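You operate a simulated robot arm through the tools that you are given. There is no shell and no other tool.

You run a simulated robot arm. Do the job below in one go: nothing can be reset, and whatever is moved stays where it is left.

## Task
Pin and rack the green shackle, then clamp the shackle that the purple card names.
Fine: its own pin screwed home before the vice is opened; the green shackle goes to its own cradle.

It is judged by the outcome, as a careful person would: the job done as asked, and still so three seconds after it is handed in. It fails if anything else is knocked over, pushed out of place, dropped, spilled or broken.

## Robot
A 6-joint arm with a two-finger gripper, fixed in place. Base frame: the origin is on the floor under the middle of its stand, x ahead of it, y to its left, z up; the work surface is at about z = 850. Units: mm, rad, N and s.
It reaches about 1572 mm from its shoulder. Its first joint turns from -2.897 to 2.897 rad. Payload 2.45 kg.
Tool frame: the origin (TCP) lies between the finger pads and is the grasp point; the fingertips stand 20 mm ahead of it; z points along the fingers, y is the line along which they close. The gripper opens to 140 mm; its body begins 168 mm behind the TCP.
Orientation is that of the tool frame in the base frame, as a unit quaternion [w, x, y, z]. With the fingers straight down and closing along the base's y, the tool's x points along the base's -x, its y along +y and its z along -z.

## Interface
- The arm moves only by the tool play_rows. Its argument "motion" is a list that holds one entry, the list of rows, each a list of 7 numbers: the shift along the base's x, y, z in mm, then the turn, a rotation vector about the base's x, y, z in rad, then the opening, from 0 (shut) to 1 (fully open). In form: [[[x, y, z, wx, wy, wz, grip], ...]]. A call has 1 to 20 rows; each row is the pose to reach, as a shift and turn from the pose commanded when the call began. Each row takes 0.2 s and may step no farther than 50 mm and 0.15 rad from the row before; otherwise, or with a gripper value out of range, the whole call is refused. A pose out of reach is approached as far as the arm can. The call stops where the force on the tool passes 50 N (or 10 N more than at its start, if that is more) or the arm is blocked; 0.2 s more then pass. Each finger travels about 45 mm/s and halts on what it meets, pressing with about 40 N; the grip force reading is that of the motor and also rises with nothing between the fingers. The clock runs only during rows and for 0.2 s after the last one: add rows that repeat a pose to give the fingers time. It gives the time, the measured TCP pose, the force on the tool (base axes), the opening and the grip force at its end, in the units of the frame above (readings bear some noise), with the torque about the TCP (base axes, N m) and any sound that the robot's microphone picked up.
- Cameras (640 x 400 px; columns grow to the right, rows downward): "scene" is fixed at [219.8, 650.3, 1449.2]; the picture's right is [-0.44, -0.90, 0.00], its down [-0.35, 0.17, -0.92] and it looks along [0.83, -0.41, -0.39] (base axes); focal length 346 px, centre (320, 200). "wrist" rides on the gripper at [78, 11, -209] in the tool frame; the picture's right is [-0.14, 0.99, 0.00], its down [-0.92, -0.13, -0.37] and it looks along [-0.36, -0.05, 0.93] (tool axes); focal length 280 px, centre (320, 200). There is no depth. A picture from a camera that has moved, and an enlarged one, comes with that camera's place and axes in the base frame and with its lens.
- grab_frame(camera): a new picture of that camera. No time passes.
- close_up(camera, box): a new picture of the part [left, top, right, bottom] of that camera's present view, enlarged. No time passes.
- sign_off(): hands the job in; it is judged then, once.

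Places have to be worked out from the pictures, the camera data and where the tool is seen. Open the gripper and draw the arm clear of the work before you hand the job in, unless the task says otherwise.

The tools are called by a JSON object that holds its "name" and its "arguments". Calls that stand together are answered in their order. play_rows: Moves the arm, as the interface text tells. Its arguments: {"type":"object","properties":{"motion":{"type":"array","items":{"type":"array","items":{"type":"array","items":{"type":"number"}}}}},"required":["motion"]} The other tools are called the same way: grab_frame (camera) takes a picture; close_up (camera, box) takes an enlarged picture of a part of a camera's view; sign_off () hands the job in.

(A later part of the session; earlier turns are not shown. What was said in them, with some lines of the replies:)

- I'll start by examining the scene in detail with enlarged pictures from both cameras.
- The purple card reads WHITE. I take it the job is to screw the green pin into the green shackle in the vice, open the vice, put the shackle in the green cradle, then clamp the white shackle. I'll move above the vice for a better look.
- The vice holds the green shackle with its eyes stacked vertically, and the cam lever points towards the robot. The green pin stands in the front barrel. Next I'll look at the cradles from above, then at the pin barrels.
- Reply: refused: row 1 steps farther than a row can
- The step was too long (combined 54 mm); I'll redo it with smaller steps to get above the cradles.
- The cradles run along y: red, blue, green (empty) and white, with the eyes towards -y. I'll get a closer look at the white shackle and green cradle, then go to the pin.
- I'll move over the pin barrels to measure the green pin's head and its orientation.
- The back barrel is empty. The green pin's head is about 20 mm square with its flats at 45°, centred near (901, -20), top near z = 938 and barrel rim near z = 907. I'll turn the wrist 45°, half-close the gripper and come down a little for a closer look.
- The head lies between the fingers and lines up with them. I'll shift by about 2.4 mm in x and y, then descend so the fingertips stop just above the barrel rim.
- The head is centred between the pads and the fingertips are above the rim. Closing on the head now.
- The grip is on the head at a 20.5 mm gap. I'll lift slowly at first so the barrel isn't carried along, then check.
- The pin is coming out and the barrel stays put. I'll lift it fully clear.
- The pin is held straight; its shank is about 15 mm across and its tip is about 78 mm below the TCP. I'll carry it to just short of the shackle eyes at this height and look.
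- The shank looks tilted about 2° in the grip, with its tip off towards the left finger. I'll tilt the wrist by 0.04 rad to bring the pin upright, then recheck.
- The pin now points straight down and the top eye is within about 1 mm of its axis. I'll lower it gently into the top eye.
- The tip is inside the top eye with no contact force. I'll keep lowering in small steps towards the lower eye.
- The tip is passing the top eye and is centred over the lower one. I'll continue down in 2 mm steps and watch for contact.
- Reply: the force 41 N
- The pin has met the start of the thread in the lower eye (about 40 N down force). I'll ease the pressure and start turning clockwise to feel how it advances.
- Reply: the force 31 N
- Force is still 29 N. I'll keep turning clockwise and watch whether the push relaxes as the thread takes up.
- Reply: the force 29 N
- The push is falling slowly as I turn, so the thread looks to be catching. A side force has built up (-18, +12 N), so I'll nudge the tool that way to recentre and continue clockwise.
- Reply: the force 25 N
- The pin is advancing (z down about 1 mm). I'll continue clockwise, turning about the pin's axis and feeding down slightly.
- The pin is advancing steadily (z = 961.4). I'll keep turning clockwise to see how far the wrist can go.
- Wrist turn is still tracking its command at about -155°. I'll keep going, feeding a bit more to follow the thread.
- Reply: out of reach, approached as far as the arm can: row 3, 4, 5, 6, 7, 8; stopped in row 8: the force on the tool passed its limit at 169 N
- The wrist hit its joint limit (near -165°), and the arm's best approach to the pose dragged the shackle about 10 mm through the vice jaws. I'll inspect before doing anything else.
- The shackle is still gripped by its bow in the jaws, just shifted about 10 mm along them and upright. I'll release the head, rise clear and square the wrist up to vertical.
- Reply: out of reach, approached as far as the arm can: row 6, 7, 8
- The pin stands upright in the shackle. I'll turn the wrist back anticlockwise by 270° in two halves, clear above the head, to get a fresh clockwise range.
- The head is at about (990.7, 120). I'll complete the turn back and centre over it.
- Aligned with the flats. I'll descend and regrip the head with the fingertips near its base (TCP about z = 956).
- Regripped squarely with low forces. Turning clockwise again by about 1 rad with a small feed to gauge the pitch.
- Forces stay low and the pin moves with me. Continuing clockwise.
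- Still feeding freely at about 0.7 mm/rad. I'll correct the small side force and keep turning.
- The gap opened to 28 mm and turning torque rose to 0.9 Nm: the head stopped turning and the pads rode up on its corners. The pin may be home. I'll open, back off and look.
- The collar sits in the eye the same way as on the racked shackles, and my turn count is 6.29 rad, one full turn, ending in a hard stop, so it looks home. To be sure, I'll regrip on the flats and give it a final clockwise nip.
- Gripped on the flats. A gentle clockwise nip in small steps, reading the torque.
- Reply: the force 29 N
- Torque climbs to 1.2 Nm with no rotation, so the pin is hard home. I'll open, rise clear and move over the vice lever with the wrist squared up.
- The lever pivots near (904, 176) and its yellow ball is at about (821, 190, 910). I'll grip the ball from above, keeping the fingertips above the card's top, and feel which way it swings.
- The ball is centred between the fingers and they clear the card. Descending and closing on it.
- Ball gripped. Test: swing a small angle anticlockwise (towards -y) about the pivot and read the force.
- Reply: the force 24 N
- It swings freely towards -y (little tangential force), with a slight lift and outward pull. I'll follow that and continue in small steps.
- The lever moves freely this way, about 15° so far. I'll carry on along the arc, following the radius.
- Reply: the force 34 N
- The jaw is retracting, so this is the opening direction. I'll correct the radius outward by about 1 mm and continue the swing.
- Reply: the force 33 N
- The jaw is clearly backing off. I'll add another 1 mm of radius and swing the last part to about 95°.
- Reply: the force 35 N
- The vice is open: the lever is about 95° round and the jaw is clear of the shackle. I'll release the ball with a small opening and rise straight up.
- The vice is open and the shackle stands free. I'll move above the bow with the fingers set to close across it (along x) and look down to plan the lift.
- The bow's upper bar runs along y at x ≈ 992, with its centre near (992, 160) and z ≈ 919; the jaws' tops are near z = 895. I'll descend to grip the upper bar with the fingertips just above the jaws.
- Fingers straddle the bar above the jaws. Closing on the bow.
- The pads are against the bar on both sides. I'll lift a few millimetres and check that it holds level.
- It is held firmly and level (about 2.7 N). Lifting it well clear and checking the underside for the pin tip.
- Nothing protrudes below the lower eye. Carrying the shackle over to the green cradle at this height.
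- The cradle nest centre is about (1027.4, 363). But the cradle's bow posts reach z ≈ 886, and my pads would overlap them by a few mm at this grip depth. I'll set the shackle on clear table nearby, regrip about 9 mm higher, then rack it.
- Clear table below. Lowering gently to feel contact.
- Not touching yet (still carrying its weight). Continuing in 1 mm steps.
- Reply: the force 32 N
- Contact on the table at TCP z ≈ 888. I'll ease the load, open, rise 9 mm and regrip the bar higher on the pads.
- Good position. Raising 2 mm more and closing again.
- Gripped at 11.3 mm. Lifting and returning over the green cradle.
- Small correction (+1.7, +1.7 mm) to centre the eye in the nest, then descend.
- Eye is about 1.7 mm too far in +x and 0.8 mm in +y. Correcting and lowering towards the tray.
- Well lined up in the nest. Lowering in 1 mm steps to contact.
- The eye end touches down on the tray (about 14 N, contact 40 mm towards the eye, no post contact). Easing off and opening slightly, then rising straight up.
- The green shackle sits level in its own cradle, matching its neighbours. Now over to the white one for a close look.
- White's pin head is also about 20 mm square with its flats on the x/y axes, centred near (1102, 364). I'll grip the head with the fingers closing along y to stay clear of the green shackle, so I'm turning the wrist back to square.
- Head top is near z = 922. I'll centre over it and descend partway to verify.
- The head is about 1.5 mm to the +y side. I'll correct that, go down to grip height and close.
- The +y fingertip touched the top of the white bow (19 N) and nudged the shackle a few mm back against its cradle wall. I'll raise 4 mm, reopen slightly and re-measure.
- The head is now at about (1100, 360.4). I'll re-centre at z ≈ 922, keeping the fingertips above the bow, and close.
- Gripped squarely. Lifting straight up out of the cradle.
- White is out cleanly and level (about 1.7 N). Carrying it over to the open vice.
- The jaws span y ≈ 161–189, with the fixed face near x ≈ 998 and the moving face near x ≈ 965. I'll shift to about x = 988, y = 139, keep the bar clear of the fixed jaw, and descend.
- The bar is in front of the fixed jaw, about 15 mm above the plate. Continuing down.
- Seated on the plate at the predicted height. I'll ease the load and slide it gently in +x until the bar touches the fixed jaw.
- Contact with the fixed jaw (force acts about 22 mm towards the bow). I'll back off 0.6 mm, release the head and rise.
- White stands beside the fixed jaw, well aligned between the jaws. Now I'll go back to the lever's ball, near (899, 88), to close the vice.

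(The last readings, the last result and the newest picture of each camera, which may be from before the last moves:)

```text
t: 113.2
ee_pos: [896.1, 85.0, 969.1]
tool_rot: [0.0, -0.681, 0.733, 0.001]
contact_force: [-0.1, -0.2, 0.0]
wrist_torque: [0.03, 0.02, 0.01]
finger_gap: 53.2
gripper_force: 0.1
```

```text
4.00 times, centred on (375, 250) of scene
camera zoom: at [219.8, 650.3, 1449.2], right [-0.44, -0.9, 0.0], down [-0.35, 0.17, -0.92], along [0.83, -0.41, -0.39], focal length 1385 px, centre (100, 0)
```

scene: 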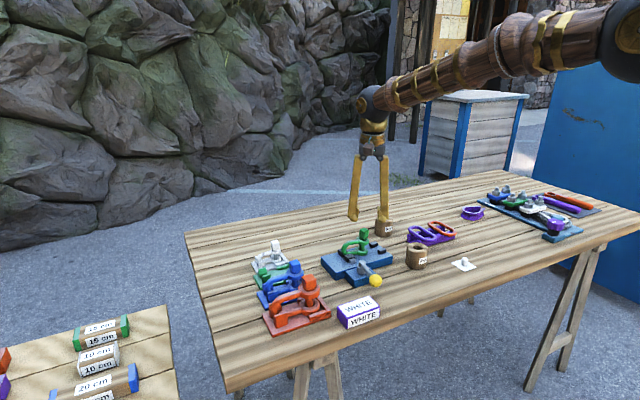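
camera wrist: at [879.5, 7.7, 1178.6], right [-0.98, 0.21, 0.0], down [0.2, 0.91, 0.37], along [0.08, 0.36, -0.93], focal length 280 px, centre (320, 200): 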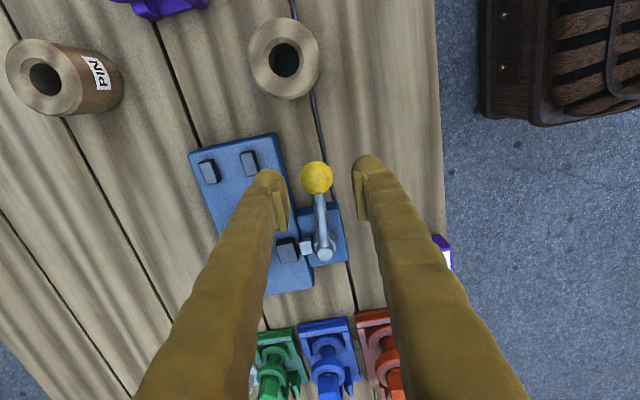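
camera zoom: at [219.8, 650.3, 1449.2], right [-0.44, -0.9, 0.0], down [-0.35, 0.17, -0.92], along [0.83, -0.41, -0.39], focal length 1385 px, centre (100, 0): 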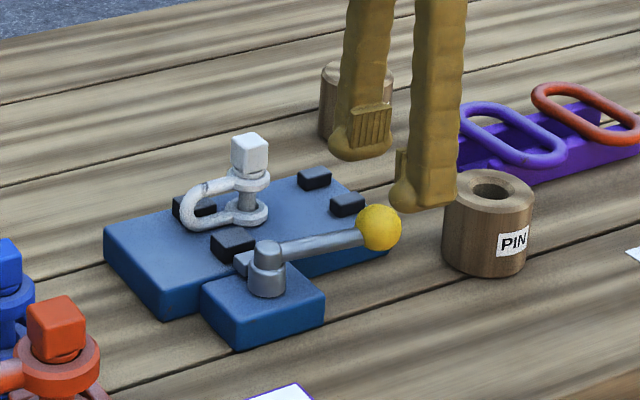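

The ball is at about (899.6, 87.2). Centring, descending and gripping it.

{"name": "play_rows", "arguments": {"motion": [[[3.5, 2.2, -20, 0, 0, 0, 0.38], [3.5, 2.2, -38, 0, 0, 0, 0.38], [3.5, 2.2, -50, 0, 0, 0, 0.38], [3.5, 2.2, -50, 0, 0, 0, 0.25], [3.5, 2.2, -50, 0, 0, 0, 0.15], [3.5, 2.2, -50, 0, 0, 0, 0.15]]]}}

{"name": "close_up", "arguments": {"camera": "wrist", "box": [200, 150, 410, 350]}}

```text
t: 114.6
ee_pos: [901.9, 87.1, 918.6]
tool_rot: [0.001, -0.68, 0.734, 0.001]
contact_force: [0.5, 0.1, -0.2]
wrist_torque: [0.03, -0.03, -0.06]
finger_gap: 32.9
gripper_force: 37.5
```

```text
2.00 times, centred on (305, 250) of wrist
camera zoom: at [884.5, 9.9, 1127.5], right [-0.98, 0.21, 0.0], down [0.2, 0.91, 0.37], along [0.08, 0.36, -0.93], focal length 561 px, centre (350, 100)
```

zoom: 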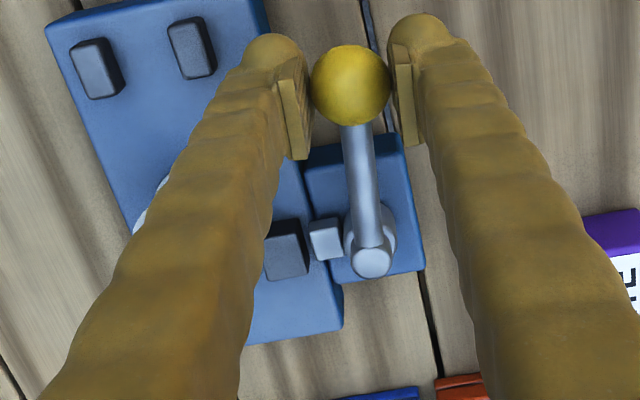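

Pivot fit: centre (907.1, 174.8), radius 87.8 mm. I'll swing the lever back clockwise along that arc, first half now.

{"name": "play_rows", "arguments": {"motion": [[[-10.5, 1.3, 0, 0, 0, -0.12, 0.15], [-20.7, 3.8, 0, 0, 0, -0.24, 0.15], [-30.6, 7.5, 0, 0, 0, -0.36, 0.15], [-39.9, 12.4, 0, 0, 0, -0.48, 0.15], [-48.6, 18.3, 0, 0, 0, -0.6, 0.15], [-56.5, 25.3, 0, 0, 0, -0.72, 0.15], [-63.5, 33.1, 0, 0, 0, -0.84, 0.15], [-69.6, 41.7, 0, 0, 0, -0.96, 0.15], [-69.6, 41.7, 0, 0, 0, -0.96, 0.15]]]}}

{"name": "close_up", "arguments": {"camera": "scene", "box": [310, 200, 420, 300]}}

{"name": "close_up", "arguments": {"camera": "wrist", "box": [200, 150, 410, 350]}}

```text
t: 116.6
ee_pos: [831.4, 129.6, 921.0]
tool_rot: [0.001, -0.264, 0.965, 0.0]
contact_force: [6.6, 2.9, -9.5]
wrist_torque: [-0.02, -0.04, -0.15]
finger_gap: 32.6
gripper_force: 45.2
```

```text
4.00 times, centred on (365, 250) of scene
camera zoom: at [219.8, 650.3, 1449.2], right [-0.44, -0.9, 0.0], down [-0.35, 0.17, -0.92], along [0.83, -0.41, -0.39], focal length 1385 px, centre (140, 0)
```

zoom: 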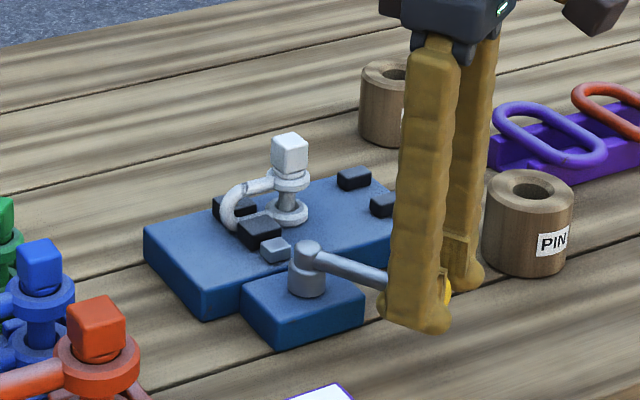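

```text
2.00 times, centred on (305, 250) of wrist
camera zoom: at [757.7, 98.8, 1130.1], right [-0.38, 0.92, 0.0], down [0.86, 0.36, 0.37], along [0.34, 0.14, -0.93], focal length 561 px, centre (350, 100)
```

zoom: 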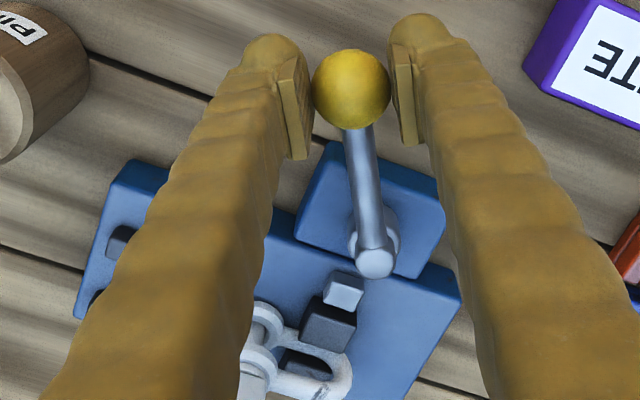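

Free so far and the jaw is approaching the white bow. Continuing to about the straight position.

{"name": "play_rows", "arguments": {"motion": [[[-5.0, 9.3, 0, 0, 0, -0.12, 0.15], [-8.8, 19.1, 0, 0, 0, -0.24, 0.15], [-11.4, 29.3, 0, 0, 0, -0.36, 0.15], [-12.8, 39.7, 0, 0, 0, -0.48, 0.15], [-12.8, 39.7, 0, 0, 0, -0.48, 0.15]]]}}

{"name": "close_up", "arguments": {"camera": "scene", "box": [310, 200, 420, 300]}}

{"name": "close_up", "arguments": {"camera": "wrist", "box": [220, 150, 430, 350]}}

```text
t: 117.8
ee_pos: [818.8, 170.0, 919.8]
tool_rot: [0.002, -0.026, 1.0, 0.0]
contact_force: [27.6, -0.5, 6.8]
wrist_torque: [-0.05, -0.52, -0.05]
finger_gap: 32.6
gripper_force: 45.1
```

```text
4.00 times, centred on (365, 250) of scene
camera zoom: at [219.8, 650.3, 1449.2], right [-0.44, -0.9, 0.0], down [-0.35, 0.17, -0.92], along [0.83, -0.41, -0.39], focal length 1385 px, centre (140, 0)
```

zoom: 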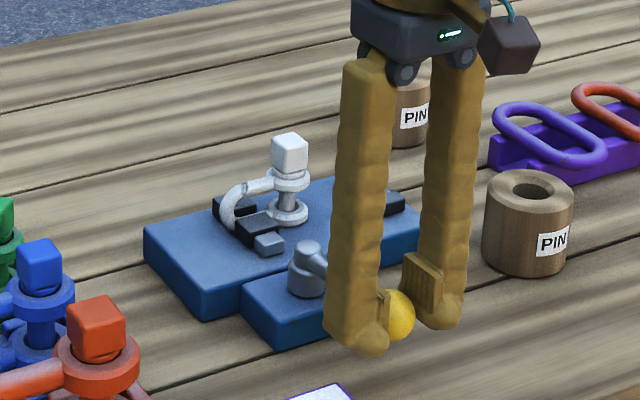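

```text
2.00 times, centred on (325, 250) of wrist
camera zoom: at [738.7, 175.8, 1129.9], right [0.08, 1.0, 0.0], down [0.93, -0.08, 0.37], along [0.37, -0.03, -0.93], focal length 561 px, centre (310, 100)
```

zoom: 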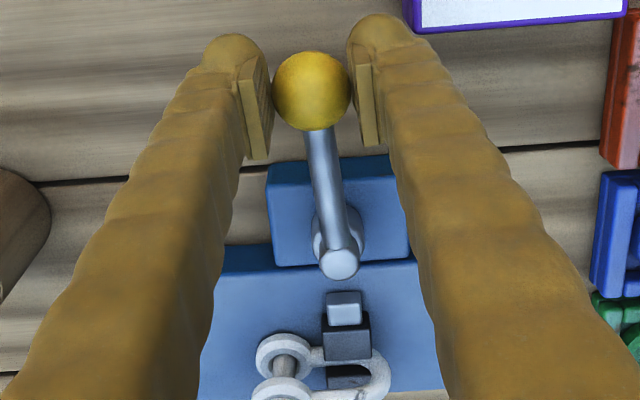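

Still free tangentially; a slight radial pull, so I'll come in 1 mm and keep turning towards the clamped side in smaller steps.

{"name": "play_rows", "arguments": {"motion": [[[1.0, 5.3, 0, 0, 0, -0.06, 0.15], [1.0, 10.5, 0, 0, 0, -0.12, 0.15], [1.5, 15.7, 0, 0, 0, -0.18, 0.15], [1.5, 15.7, 0, 0, 0, -0.18, 0.15]]]}}

{"name": "close_up", "arguments": {"camera": "wrist", "box": [220, 150, 430, 350]}}

{"name": "close_up", "arguments": {"camera": "scene", "box": [320, 215, 390, 285]}}

```text
t: 118.8
ee_pos: [817.7, 186.4, 919.7]
tool_rot: [0.0, 0.062, 0.998, -0.001]
contact_force: [-14.1, 0.9, 25.0]
wrist_torque: [0.0, 0.25, -0.11]
finger_gap: 32.7
gripper_force: 45.7
```

```text
2.00 times, centred on (325, 250) of wrist
camera zoom: at [742.0, 206.3, 1130.1], right [0.26, 0.97, 0.0], down [0.9, -0.24, 0.37], along [0.36, -0.1, -0.93], focal length 561 px, centre (310, 100)
```

zoom: 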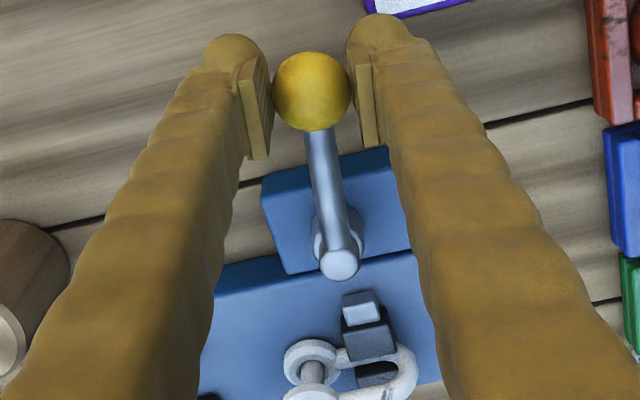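

```text
5.71 times, centred on (355, 250) of scene
camera zoom: at [219.8, 650.3, 1449.2], right [-0.44, -0.9, 0.0], down [-0.35, 0.17, -0.92], along [0.83, -0.41, -0.39], focal length 1979 px, centre (120, -86)
```

zoom: 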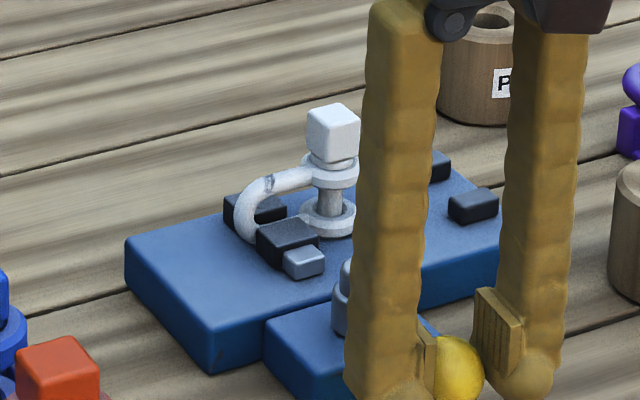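

Still no tangential resistance. Continuing in small steps past the original position, easing the vertical load.

{"name": "play_rows", "arguments": {"motion": [[[-0.3, 2.6, 0.6, 0, 0, -0.03, 0.15], [-0.2, 5.2, 0.8, 0, 0, -0.06, 0.15], [0.1, 7.8, 0.8, 0, 0, -0.09, 0.15], [0.5, 10.4, 0.8, 0, 0, -0.12, 0.15], [0.5, 10.4, 0.8, 0, 0, -0.12, 0.15]]]}}

{"name": "close_up", "arguments": {"camera": "wrist", "box": [220, 150, 430, 350]}}

{"name": "close_up", "arguments": {"camera": "scene", "box": [320, 215, 390, 285]}}

```text
t: 120.0
ee_pos: [820.7, 191.2, 920.5]
tool_rot: [0.001, 0.123, 0.992, -0.001]
contact_force: [-5.1, -10.2, 6.1]
wrist_torque: [-0.17, 0.04, 0.0]
finger_gap: 32.4
gripper_force: 44.8
stopped in row 5: the force on the tool passed its limit at 53 N (the readings are from after the stop); the commanded pose is now the measured one
```

```text
2.00 times, centred on (325, 250) of wrist
camera zoom: at [746.6, 222.2, 1129.7], right [0.38, 0.93, 0.0], down [0.86, -0.35, 0.37], along [0.34, -0.14, -0.93], focal length 561 px, centre (310, 100)
```

zoom: 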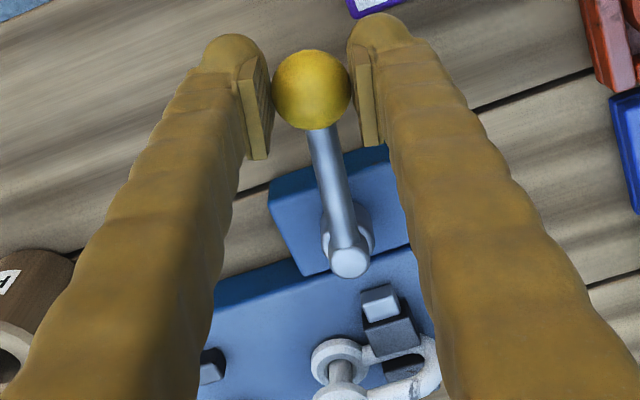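

```text
5.71 times, centred on (355, 250) of scene
camera zoom: at [219.8, 650.3, 1449.2], right [-0.44, -0.9, 0.0], down [-0.35, 0.17, -0.92], along [0.83, -0.41, -0.39], focal length 1979 px, centre (120, -86)
```

zoom: 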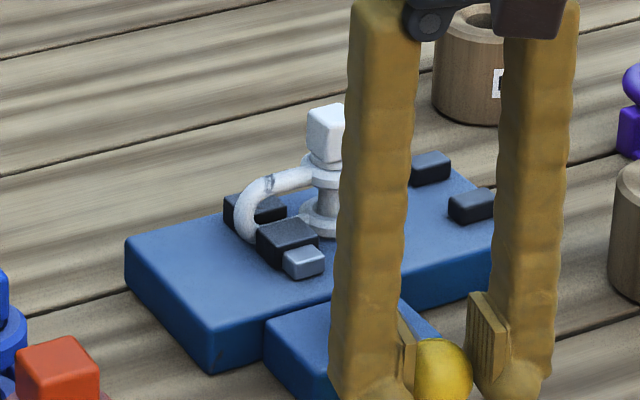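

The lever has come to a firm stop at the same angle it had originally, i.e. fully closed. I'll release the ball gently and check the jaws.

{"name": "play_rows", "arguments": {"motion": [[[0, 0, 0, 0, 0, 0, 0.22], [0, 0, 0, 0, 0, 0, 0.32], [0, 0, 0, 0, 0, 0, 0.32], [0, 0, 15, 0, 0, 0, 0.32], [0, 0, 40, 0, 0, 0, 0.32], [0, 0, 75, 0, 0, 0, 0.32], [0, 0, 110, 0, 0, 0, 0.32], [0, 0, 110, 0, 0, 0, 0.32]]]}}

{"name": "grab_frame", "arguments": {"camera": "wrist"}}

{"name": "close_up", "arguments": {"camera": "wrist", "box": [270, 120, 410, 300]}}

{"name": "close_up", "arguments": {"camera": "scene", "box": [310, 215, 400, 305]}}

```text
t: 121.8
ee_pos: [820.9, 191.9, 1030.9]
tool_rot: [0.0, 0.124, 0.992, -0.002]
contact_force: [-1.0, 0.3, 1.0]
wrist_torque: [-0.01, -0.03, -0.02]
finger_gap: 44.6
gripper_force: 0.0
```

```text
taken
camera wrist: at [747.5, 221.8, 1240.0], right [0.38, 0.93, 0.0], down [0.86, -0.35, 0.37], along [0.34, -0.14, -0.93], focal length 280 px, centre (320, 200)
```

wrist: 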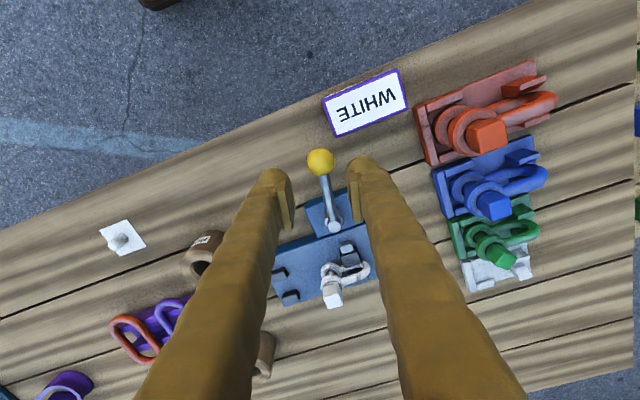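

```text
2.22 times, centred on (340, 210) of wrist
camera zoom: at [747.5, 221.8, 1240.0], right [0.38, 0.93, 0.0], down [0.86, -0.35, 0.37], along [0.34, -0.14, -0.93], focal length 623 px, centre (276, 178)
```

zoom: 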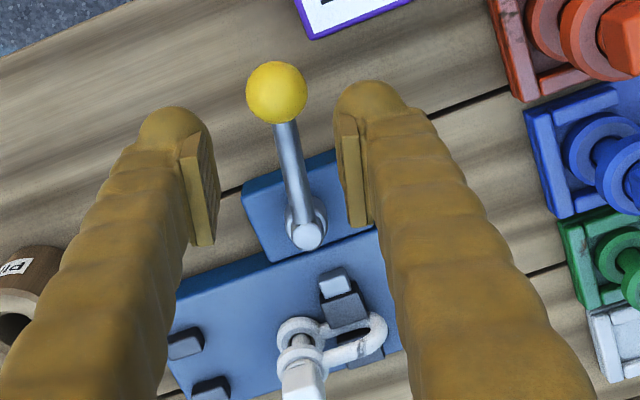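

```text
4.44 times, centred on (355, 260) of scene
camera zoom: at [219.8, 650.3, 1449.2], right [-0.44, -0.9, 0.0], down [-0.35, 0.17, -0.92], along [0.83, -0.41, -0.39], focal length 1539 px, centre (164, -67)
```

zoom: 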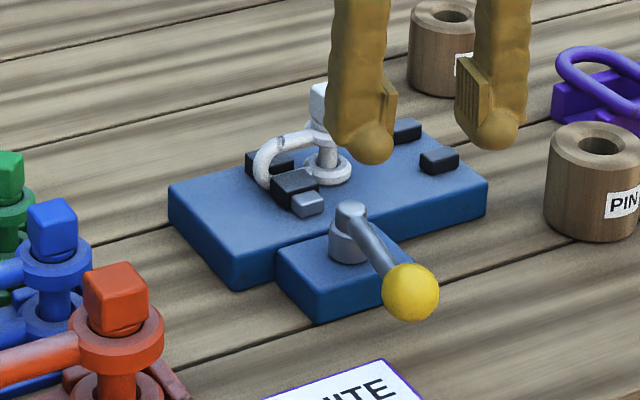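

The lever stays put at its original closed angle. Moving the camera over the vice to confirm that the jaws hold the white bow.

{"name": "play_rows", "arguments": {"motion": [[[20, -12, 0, 0, 0, 0.08, 0.32], [40, -24, 0, 0, 0, 0.16, 0.32], [60, -36, 0, 0, 0, 0.248, 0.32], [80, -48, 0, 0, 0, 0.248, 0.32], [100, -60, 0, 0, 0, 0.248, 0.32], [120, -65, 0, 0, 0, 0.248, 0.32], [120, -65, 0, 0, 0, 0.248, 0.32]]]}}

{"name": "grab_frame", "arguments": {"camera": "wrist"}}

{"name": "close_up", "arguments": {"camera": "wrist", "box": [290, 90, 410, 210]}}

{"name": "close_up", "arguments": {"camera": "scene", "box": [330, 225, 380, 275]}}

```text
t: 123.4
ee_pos: [941.4, 127.6, 1031.0]
tool_rot: [0.001, -0.001, 1.0, -0.001]
contact_force: [-0.4, -0.4, -0.6]
wrist_torque: [0.01, -0.01, 0.0]
finger_gap: 44.8
gripper_force: 0.1
```

```text
taken
camera wrist: at [862.9, 138.2, 1239.3], right [0.14, 0.99, 0.0], down [0.92, -0.13, 0.37], along [0.37, -0.05, -0.93], focal length 280 px, centre (320, 200)
```

wrist: 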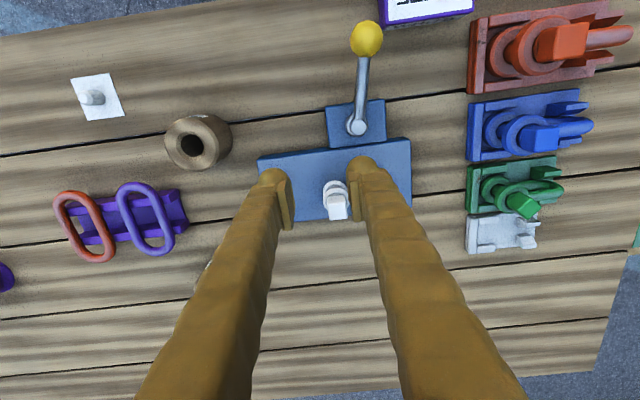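

```text
3.33 times, centred on (350, 150) of wrist
camera zoom: at [862.9, 138.2, 1239.3], right [0.14, 0.99, 0.0], down [0.92, -0.13, 0.37], along [0.37, -0.05, -0.93], focal length 935 px, centre (220, 367)
```

zoom: 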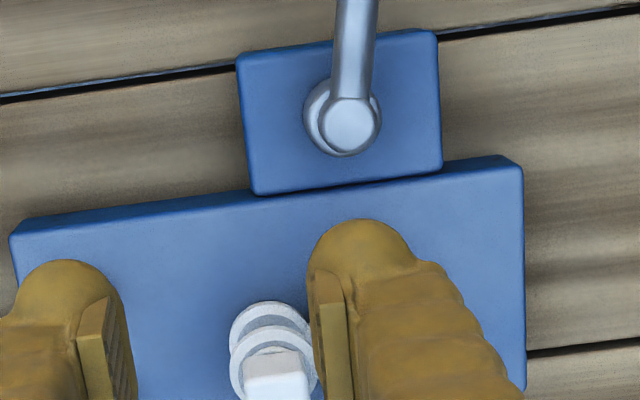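

```text
8.00 times, centred on (355, 250) of scene
camera zoom: at [219.8, 650.3, 1449.2], right [-0.44, -0.9, 0.0], down [-0.35, 0.17, -0.92], along [0.83, -0.41, -0.39], focal length 2771 px, centre (40, -200)
```

zoom: 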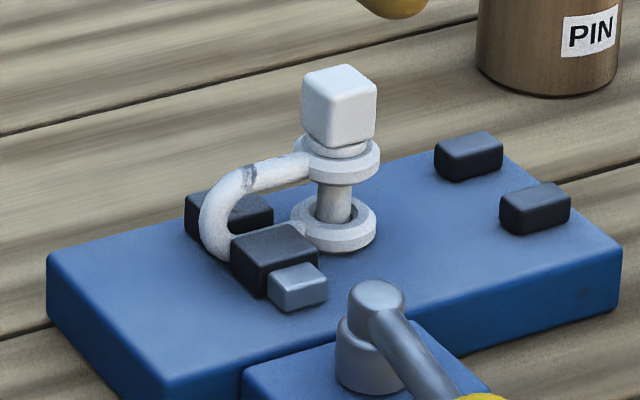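

{"name": "play_rows", "arguments": {"motion": [[[20, 20, 10, 0, 0, 0, 0.5], [40, 40, 10, 0, 0, 0, 0.7], [50, 50, 10, 0, 0, 0, 0.8], [50, 50, 10, 0, 0, 0, 0.8]]]}}

{"name": "close_up", "arguments": {"camera": "wrist", "box": [250, 70, 390, 190]}}

```text
t: 124.4
ee_pos: [990.0, 177.6, 1038.9]
tool_rot: [0.001, -0.001, 1.0, -0.001]
contact_force: [0.3, 0.6, -0.5]
wrist_torque: [0.0, -0.01, -0.04]
finger_gap: 112.1
gripper_force: 0.1
```

```text
3.33 times, centred on (320, 130) of wrist
camera zoom: at [911.2, 188.6, 1248.8], right [0.14, 0.99, 0.0], down [0.92, -0.13, 0.37], along [0.37, -0.05, -0.93], focal length 935 px, centre (320, 433)
```

zoom: 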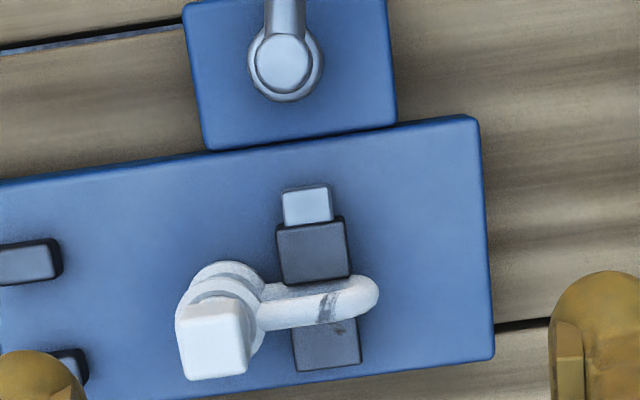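

The moving jaw's face (x ≈ 987) is right against the white bar, with the fixed jaw behind it. As a check, I'll grip the pin head lightly and tug up about 1 mm to feel whether the vice resists.

{"name": "play_rows", "arguments": {"motion": [[[1, -18, 0, 0, 0, 0, 0.6], [1.2, -36.3, 0, 0, 0, 0, 0.42], [1.2, -36.3, -30, 0, 0, 0, 0.42], [1.2, -36.3, -60, 0, 0, 0, 0.42], [1.2, -36.3, -82, 0, 0, 0, 0.42], [1.2, -36.3, -92, 0, 0, 0, 0.42], [1.2, -36.3, -92, 0, 0, 0, 0.42]]]}}

{"name": "close_up", "arguments": {"camera": "wrist", "box": [260, 110, 380, 230]}}

{"name": "close_up", "arguments": {"camera": "scene", "box": [320, 205, 390, 275]}}

```text
t: 126.0
ee_pos: [990.7, 138.6, 949.0]
tool_rot: [0.0, -0.001, 1.0, -0.001]
contact_force: [0.2, 0.1, 0.2]
wrist_torque: [0.0, 0.02, 0.01]
finger_gap: 58.8
gripper_force: 0.0
```

```text
3.33 times, centred on (320, 170) of wrist
camera zoom: at [912.7, 151.0, 1158.6], right [0.14, 0.99, 0.0], down [0.92, -0.13, 0.37], along [0.37, -0.05, -0.93], focal length 935 px, centre (320, 300)
```

zoom: 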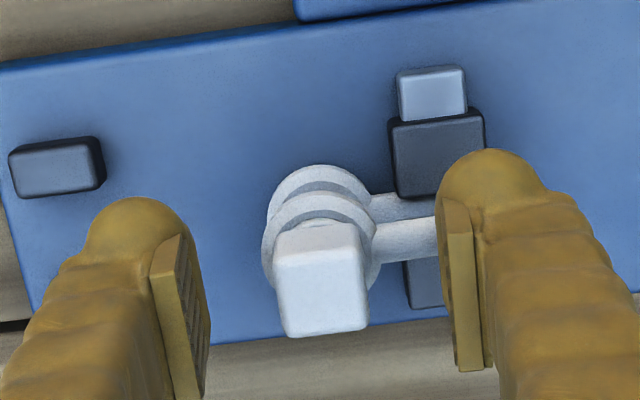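

```text
5.71 times, centred on (355, 240) of scene
camera zoom: at [219.8, 650.3, 1449.2], right [-0.44, -0.9, 0.0], down [-0.35, 0.17, -0.92], along [0.83, -0.41, -0.39], focal length 1979 px, centre (120, -29)
```

zoom: 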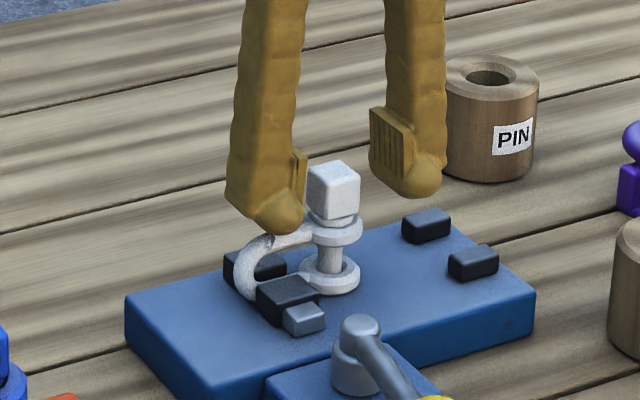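

Well centred on the head. Closing lightly and tugging up 1 mm.

{"name": "play_rows", "arguments": {"motion": [[[0, 0.6, -3, 0, 0, 0, 0.3], [0, 0.6, -3, 0, 0, 0, 0.2], [0, 0.6, -3, 0, 0, 0, 0.1], [0, 0.6, -3, 0, 0, 0, 0.1], [0, 0.6, -3, 0, 0, 0, 0.1]]]}}

{"name": "play_rows", "arguments": {"motion": [[[0, 0, 0.6, 0, 0, 0, 0.1], [0, 0, 1.2, 0, 0, 0, 0.1], [0, 0, 1.2, 0, 0, 0, 0.1]]]}}

```text
t: 127.2
ee_pos: [991.4, 140.6, 945.7]
tool_rot: [0.001, -0.001, 1.0, -0.001]
contact_force: [-0.5, -9.8, 2.5]
wrist_torque: [-0.28, 0.07, 0.01]
finger_gap: 20.6
gripper_force: 39.9
```

```text
t: 128.0
ee_pos: [991.2, 141.2, 946.8]
tool_rot: [0.001, -0.001, 1.0, -0.001]
contact_force: [1.0, -8.4, 0.6]
wrist_torque: [-0.29, -0.1, -0.03]
finger_gap: 20.6
gripper_force: 40.5
```

The shackle resists side load (about 10 N held with no slide), so the jaws are gripping it; the head just pivoted up slightly. I'll lower it back to seated, relax the side load and release.

{"name": "play_rows", "arguments": {"motion": [[[0, -0.2, -0.6, 0, 0, 0, 0.1], [0, -0.4, -1.4, 0, 0, 0, 0.1], [0, -0.4, -1.4, 0, 0, 0, 0.1]]]}}

{"name": "close_up", "arguments": {"camera": "scene", "box": [320, 205, 390, 275]}}

```text
t: 128.8
ee_pos: [990.9, 141.3, 945.7]
tool_rot: [0.001, -0.001, 1.0, -0.001]
contact_force: [3.4, -17.8, 26.7]
wrist_torque: [-0.16, -0.33, -0.15]
finger_gap: 20.6
gripper_force: 39.9
```

```text
5.71 times, centred on (355, 240) of scene
camera zoom: at [219.8, 650.3, 1449.2], right [-0.44, -0.9, 0.0], down [-0.35, 0.17, -0.92], along [0.83, -0.41, -0.39], focal length 1979 px, centre (120, -29)
```

zoom: 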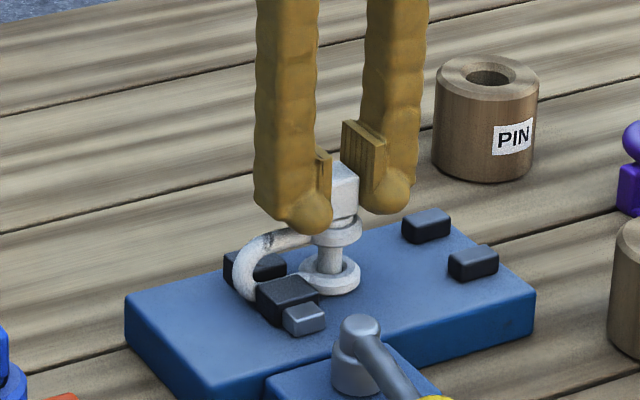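

Firmly seated on the plate. Easing the down-load, then releasing and rising away.

{"name": "play_rows", "arguments": {"motion": [[[0, 0, 0.8, 0, 0, 0, 0.12], [0, 0, 0.8, 0, 0, 0, 0.25], [0, 0, 0.8, 0, 0, 0, 0.38], [0, 0, 0.8, 0, 0, 0, 0.4], [0, 0, 12, 0, 0, 0, 0.4], [0, 0, 40, 0, 0, 0, 0.4], [0, 0, 80, 0, 0, 0, 0.4], [0, 0, 110, 0, 0, 0, 0.4], [0, 30, 130, 0, 0, 0, 0.6], [0, 45, 130, 0, 0, 0, 0.8], [0, 45, 130, 0, 0, 0, 0.8]]]}}

{"name": "grab_frame", "arguments": {"camera": "wrist"}}

{"name": "close_up", "arguments": {"camera": "wrist", "box": [250, 70, 390, 190]}}

{"name": "close_up", "arguments": {"camera": "scene", "box": [320, 205, 400, 295]}}

{"name": "grab_frame", "arguments": {"camera": "scene"}}

```text
t: 131.2
ee_pos: [991.6, 185.0, 1073.8]
tool_rot: [0.001, 0.0, 1.0, -0.001]
contact_force: [0.4, 0.0, -0.3]
wrist_torque: [0.0, -0.03, -0.01]
finger_gap: 111.8
gripper_force: 0.0
```

```text
taken
camera wrist: at [912.8, 196.3, 1283.4], right [0.14, 0.99, 0.0], down [0.92, -0.13, 0.37], along [0.37, -0.05, -0.93], focal length 280 px, centre (320, 200)
```

wrist: 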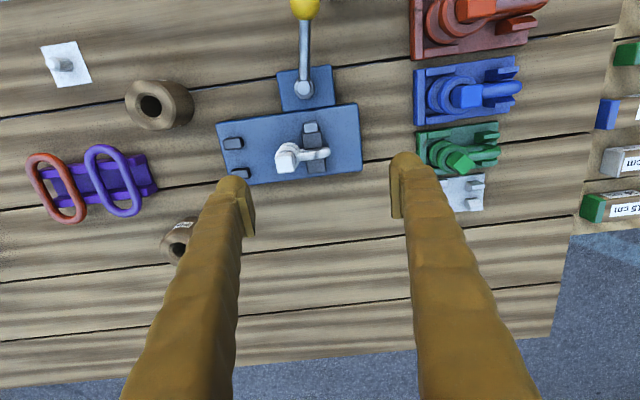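

```text
3.33 times, centred on (320, 130) of wrist
camera zoom: at [912.8, 196.3, 1283.4], right [0.14, 0.99, 0.0], down [0.92, -0.13, 0.37], along [0.37, -0.05, -0.93], focal length 935 px, centre (320, 433)
```

zoom: 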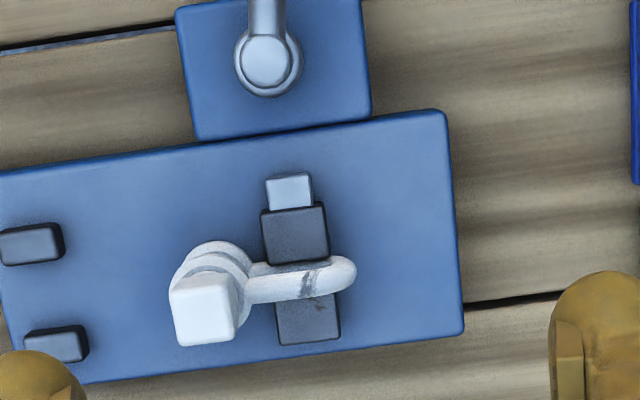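

```text
4.44 times, centred on (360, 250) of scene
camera zoom: at [219.8, 650.3, 1449.2], right [-0.44, -0.9, 0.0], down [-0.35, 0.17, -0.92], along [0.83, -0.41, -0.39], focal length 1539 px, centre (142, -22)
```

zoom: 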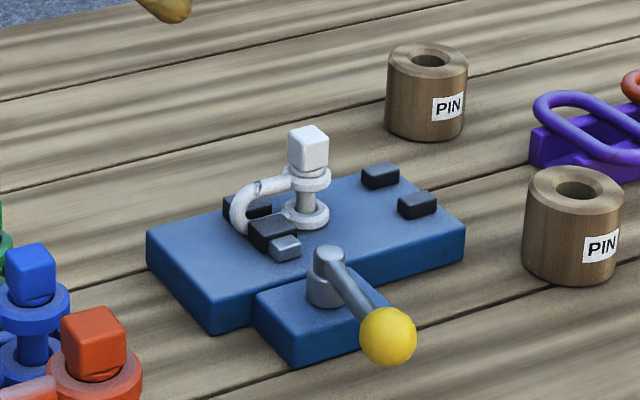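

```text
taken
```

scene: 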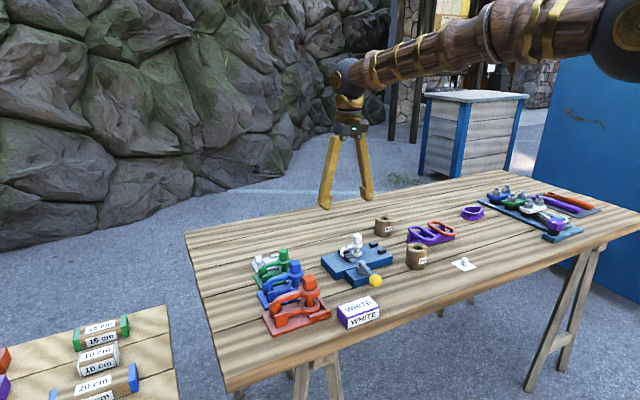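

{"name": "close_up", "arguments": {"camera": "wrist", "box": [270, 115, 340, 185]}}

{"name": "close_up", "arguments": {"camera": "scene", "box": [338, 228, 378, 268]}}

{"name": "close_up", "arguments": {"camera": "scene", "box": [240, 235, 340, 345]}}

{"name": "close_up", "arguments": {"camera": "wrist", "box": [390, 0, 560, 220]}}

```text
5.71 times, centred on (305, 150) of wrist
camera zoom: at [912.8, 196.3, 1283.4], right [0.14, 0.99, 0.0], down [0.92, -0.13, 0.37], along [0.37, -0.05, -0.93], focal length 1602 px, centre (406, 486)
```

zoom: 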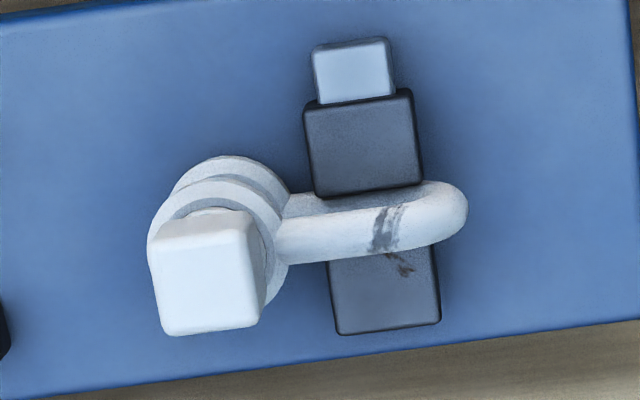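

```text
10.00 times, centred on (358, 248) of scene
camera zoom: at [219.8, 650.3, 1449.2], right [-0.44, -0.9, 0.0], down [-0.35, 0.17, -0.92], along [0.83, -0.41, -0.39], focal length 3463 px, centre (-60, -280)
```

zoom: 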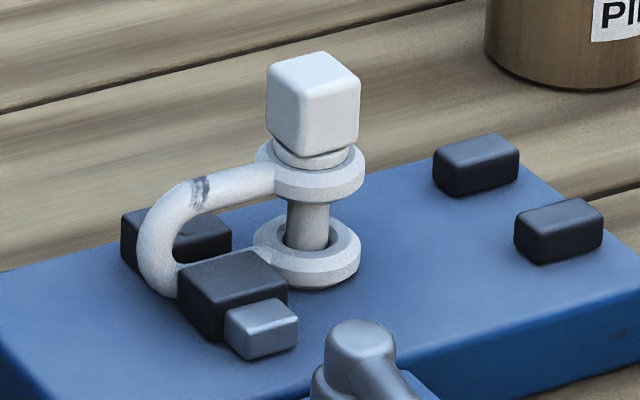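

```text
3.64 times, centred on (290, 290) of scene
camera zoom: at [219.8, 650.3, 1449.2], right [-0.44, -0.9, 0.0], down [-0.35, 0.17, -0.92], along [0.83, -0.41, -0.39], focal length 1259 px, centre (429, -127)
```

zoom: 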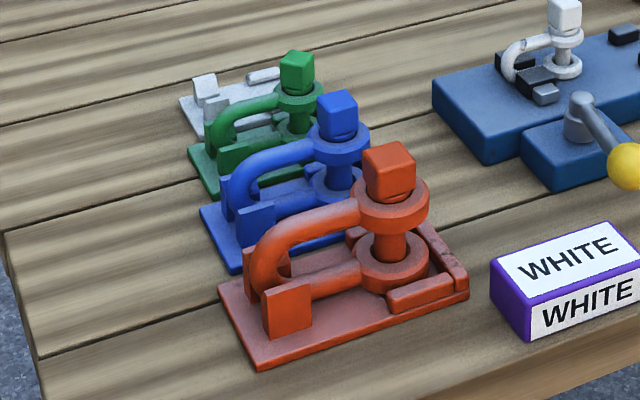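

```text
1.82 times, centred on (475, 110) of wrist
camera zoom: at [912.8, 196.3, 1283.4], right [0.14, 0.99, 0.0], down [0.92, -0.13, 0.37], along [0.37, -0.05, -0.93], focal length 510 px, centre (38, 364)
```

zoom: 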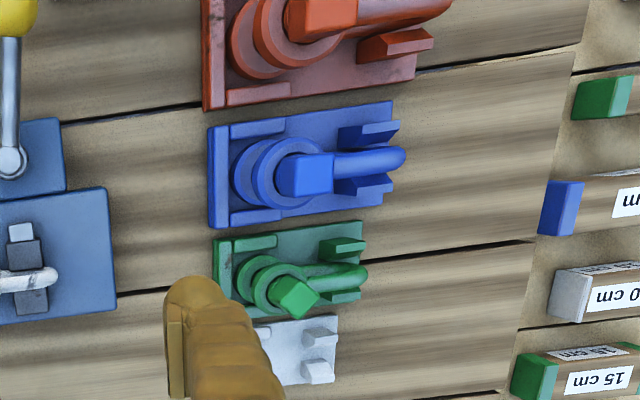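

White is clamped with the moving jaw against its bow, green sits racked with its pin home, and nothing else has moved. Drawing the arm up and clear.

{"name": "play_rows", "arguments": {"motion": [[[0, 0, 40, 0, 0, 0, 1], [0, 0, 80, 0, 0, 0, 1], [-20, -15, 115, 0, 0, 0, 1], [-55, -40, 118, 0, 0, 0, 1], [-90, -65, 118, 0, 0, 0, 1], [-125, -90, 118, 0, 0, 0, 1], [-160, -110, 118, 0, 0, 0, 1], [-188, -123, 118, 0, 0, 0, 1], [-188, -123, 118, 0, 0, 0, 1], [-188, -123, 118, 0, 0, 0, 1]]]}}

{"name": "grab_frame", "arguments": {"camera": "scene"}}

{"name": "close_up", "arguments": {"camera": "scene", "box": [230, 200, 420, 350]}}

{"name": "grab_frame", "arguments": {"camera": "wrist"}}

```text
t: 133.4
ee_pos: [802.0, 65.8, 1193.8]
tool_rot: [0.0, -0.001, 1.0, 0.0]
contact_force: [0.8, 0.0, 0.6]
wrist_torque: [0.0, -0.03, 0.02]
finger_gap: 140.1
gripper_force: 0.0
```

```text
taken
```

scene: 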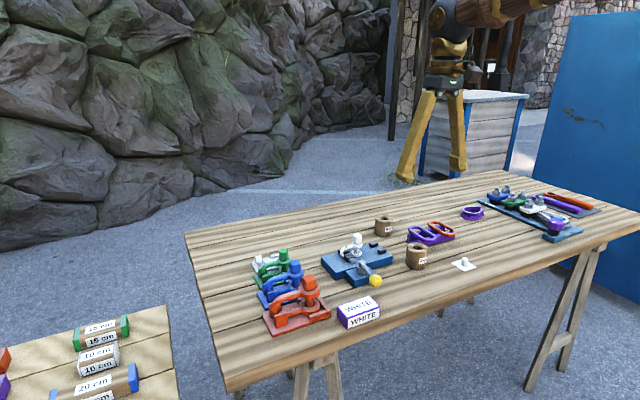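

```text
2.67 times, centred on (325, 275) of scene
camera zoom: at [219.8, 650.3, 1449.2], right [-0.44, -0.9, 0.0], down [-0.35, 0.17, -0.92], along [0.83, -0.41, -0.39], focal length 924 px, centre (307, 0)
```

zoom: 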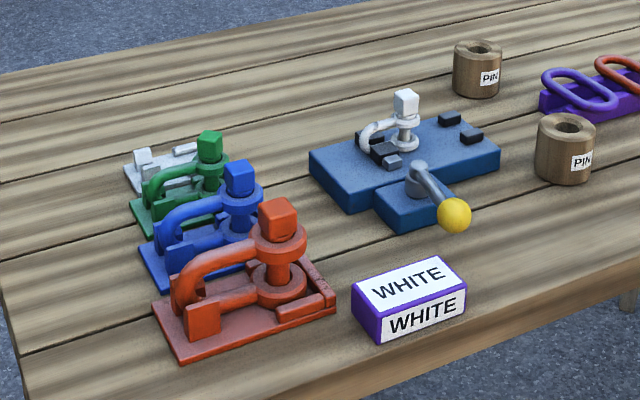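

```text
taken
camera wrist: at [723.9, 76.4, 1403.0], right [0.14, 0.99, 0.0], down [0.92, -0.13, 0.37], along [0.37, -0.05, -0.93], focal length 280 px, centre (320, 200)
```

wrist: 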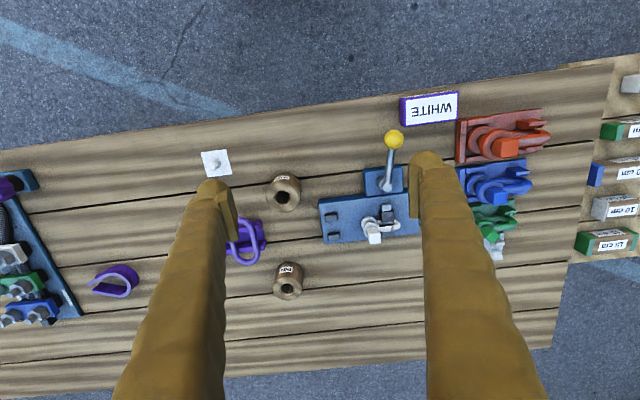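

The final pictures show the green shackle pinned and racked in its own cradle, and the white shackle clamped in the vice with the lever closed. The card, barrels and other items are where they started, and the gripper is open with the arm drawn clear, so I'm handing the job in.

{"name": "sign_off", "arguments": {}}

```text
The job is handed in.
```

The job is handed in: the green shackle is pinned and in its own cradle, and the white shackle, which the purple card names, is clamped in the vice.

- **Green pin:** I screwed it in with one full turn to a hard stop before opening the vice. A final twist to 1.2 Nm did not move it.
- **Vice:** the lever is back at its original closed angle and its jaw is against the white bow. The shackle held about 10 N of sideways pull without sliding. An upward tug at the pin head lifted it about 1 mm with little resistance, so I pressed it back down onto the plate.
- **Slips along the way:**
  - While I was screwing the pin, the wrist hit its turning limit and dragged the green shackle about 10 mm through the closed jaws, with a peak force of 169 N. It stayed clamped and upright.
  - When I first reached for the white shackle, a fingertip touched its bow and pushed it a few millimetres back in its cradle.
- **Everything else:** the card, the pin barrels and the blue and red shackles look unmoved in the final pictures. I set the green shackle on clear table once to regrip it before racking. The gripper is open and the arm is clear of the work.
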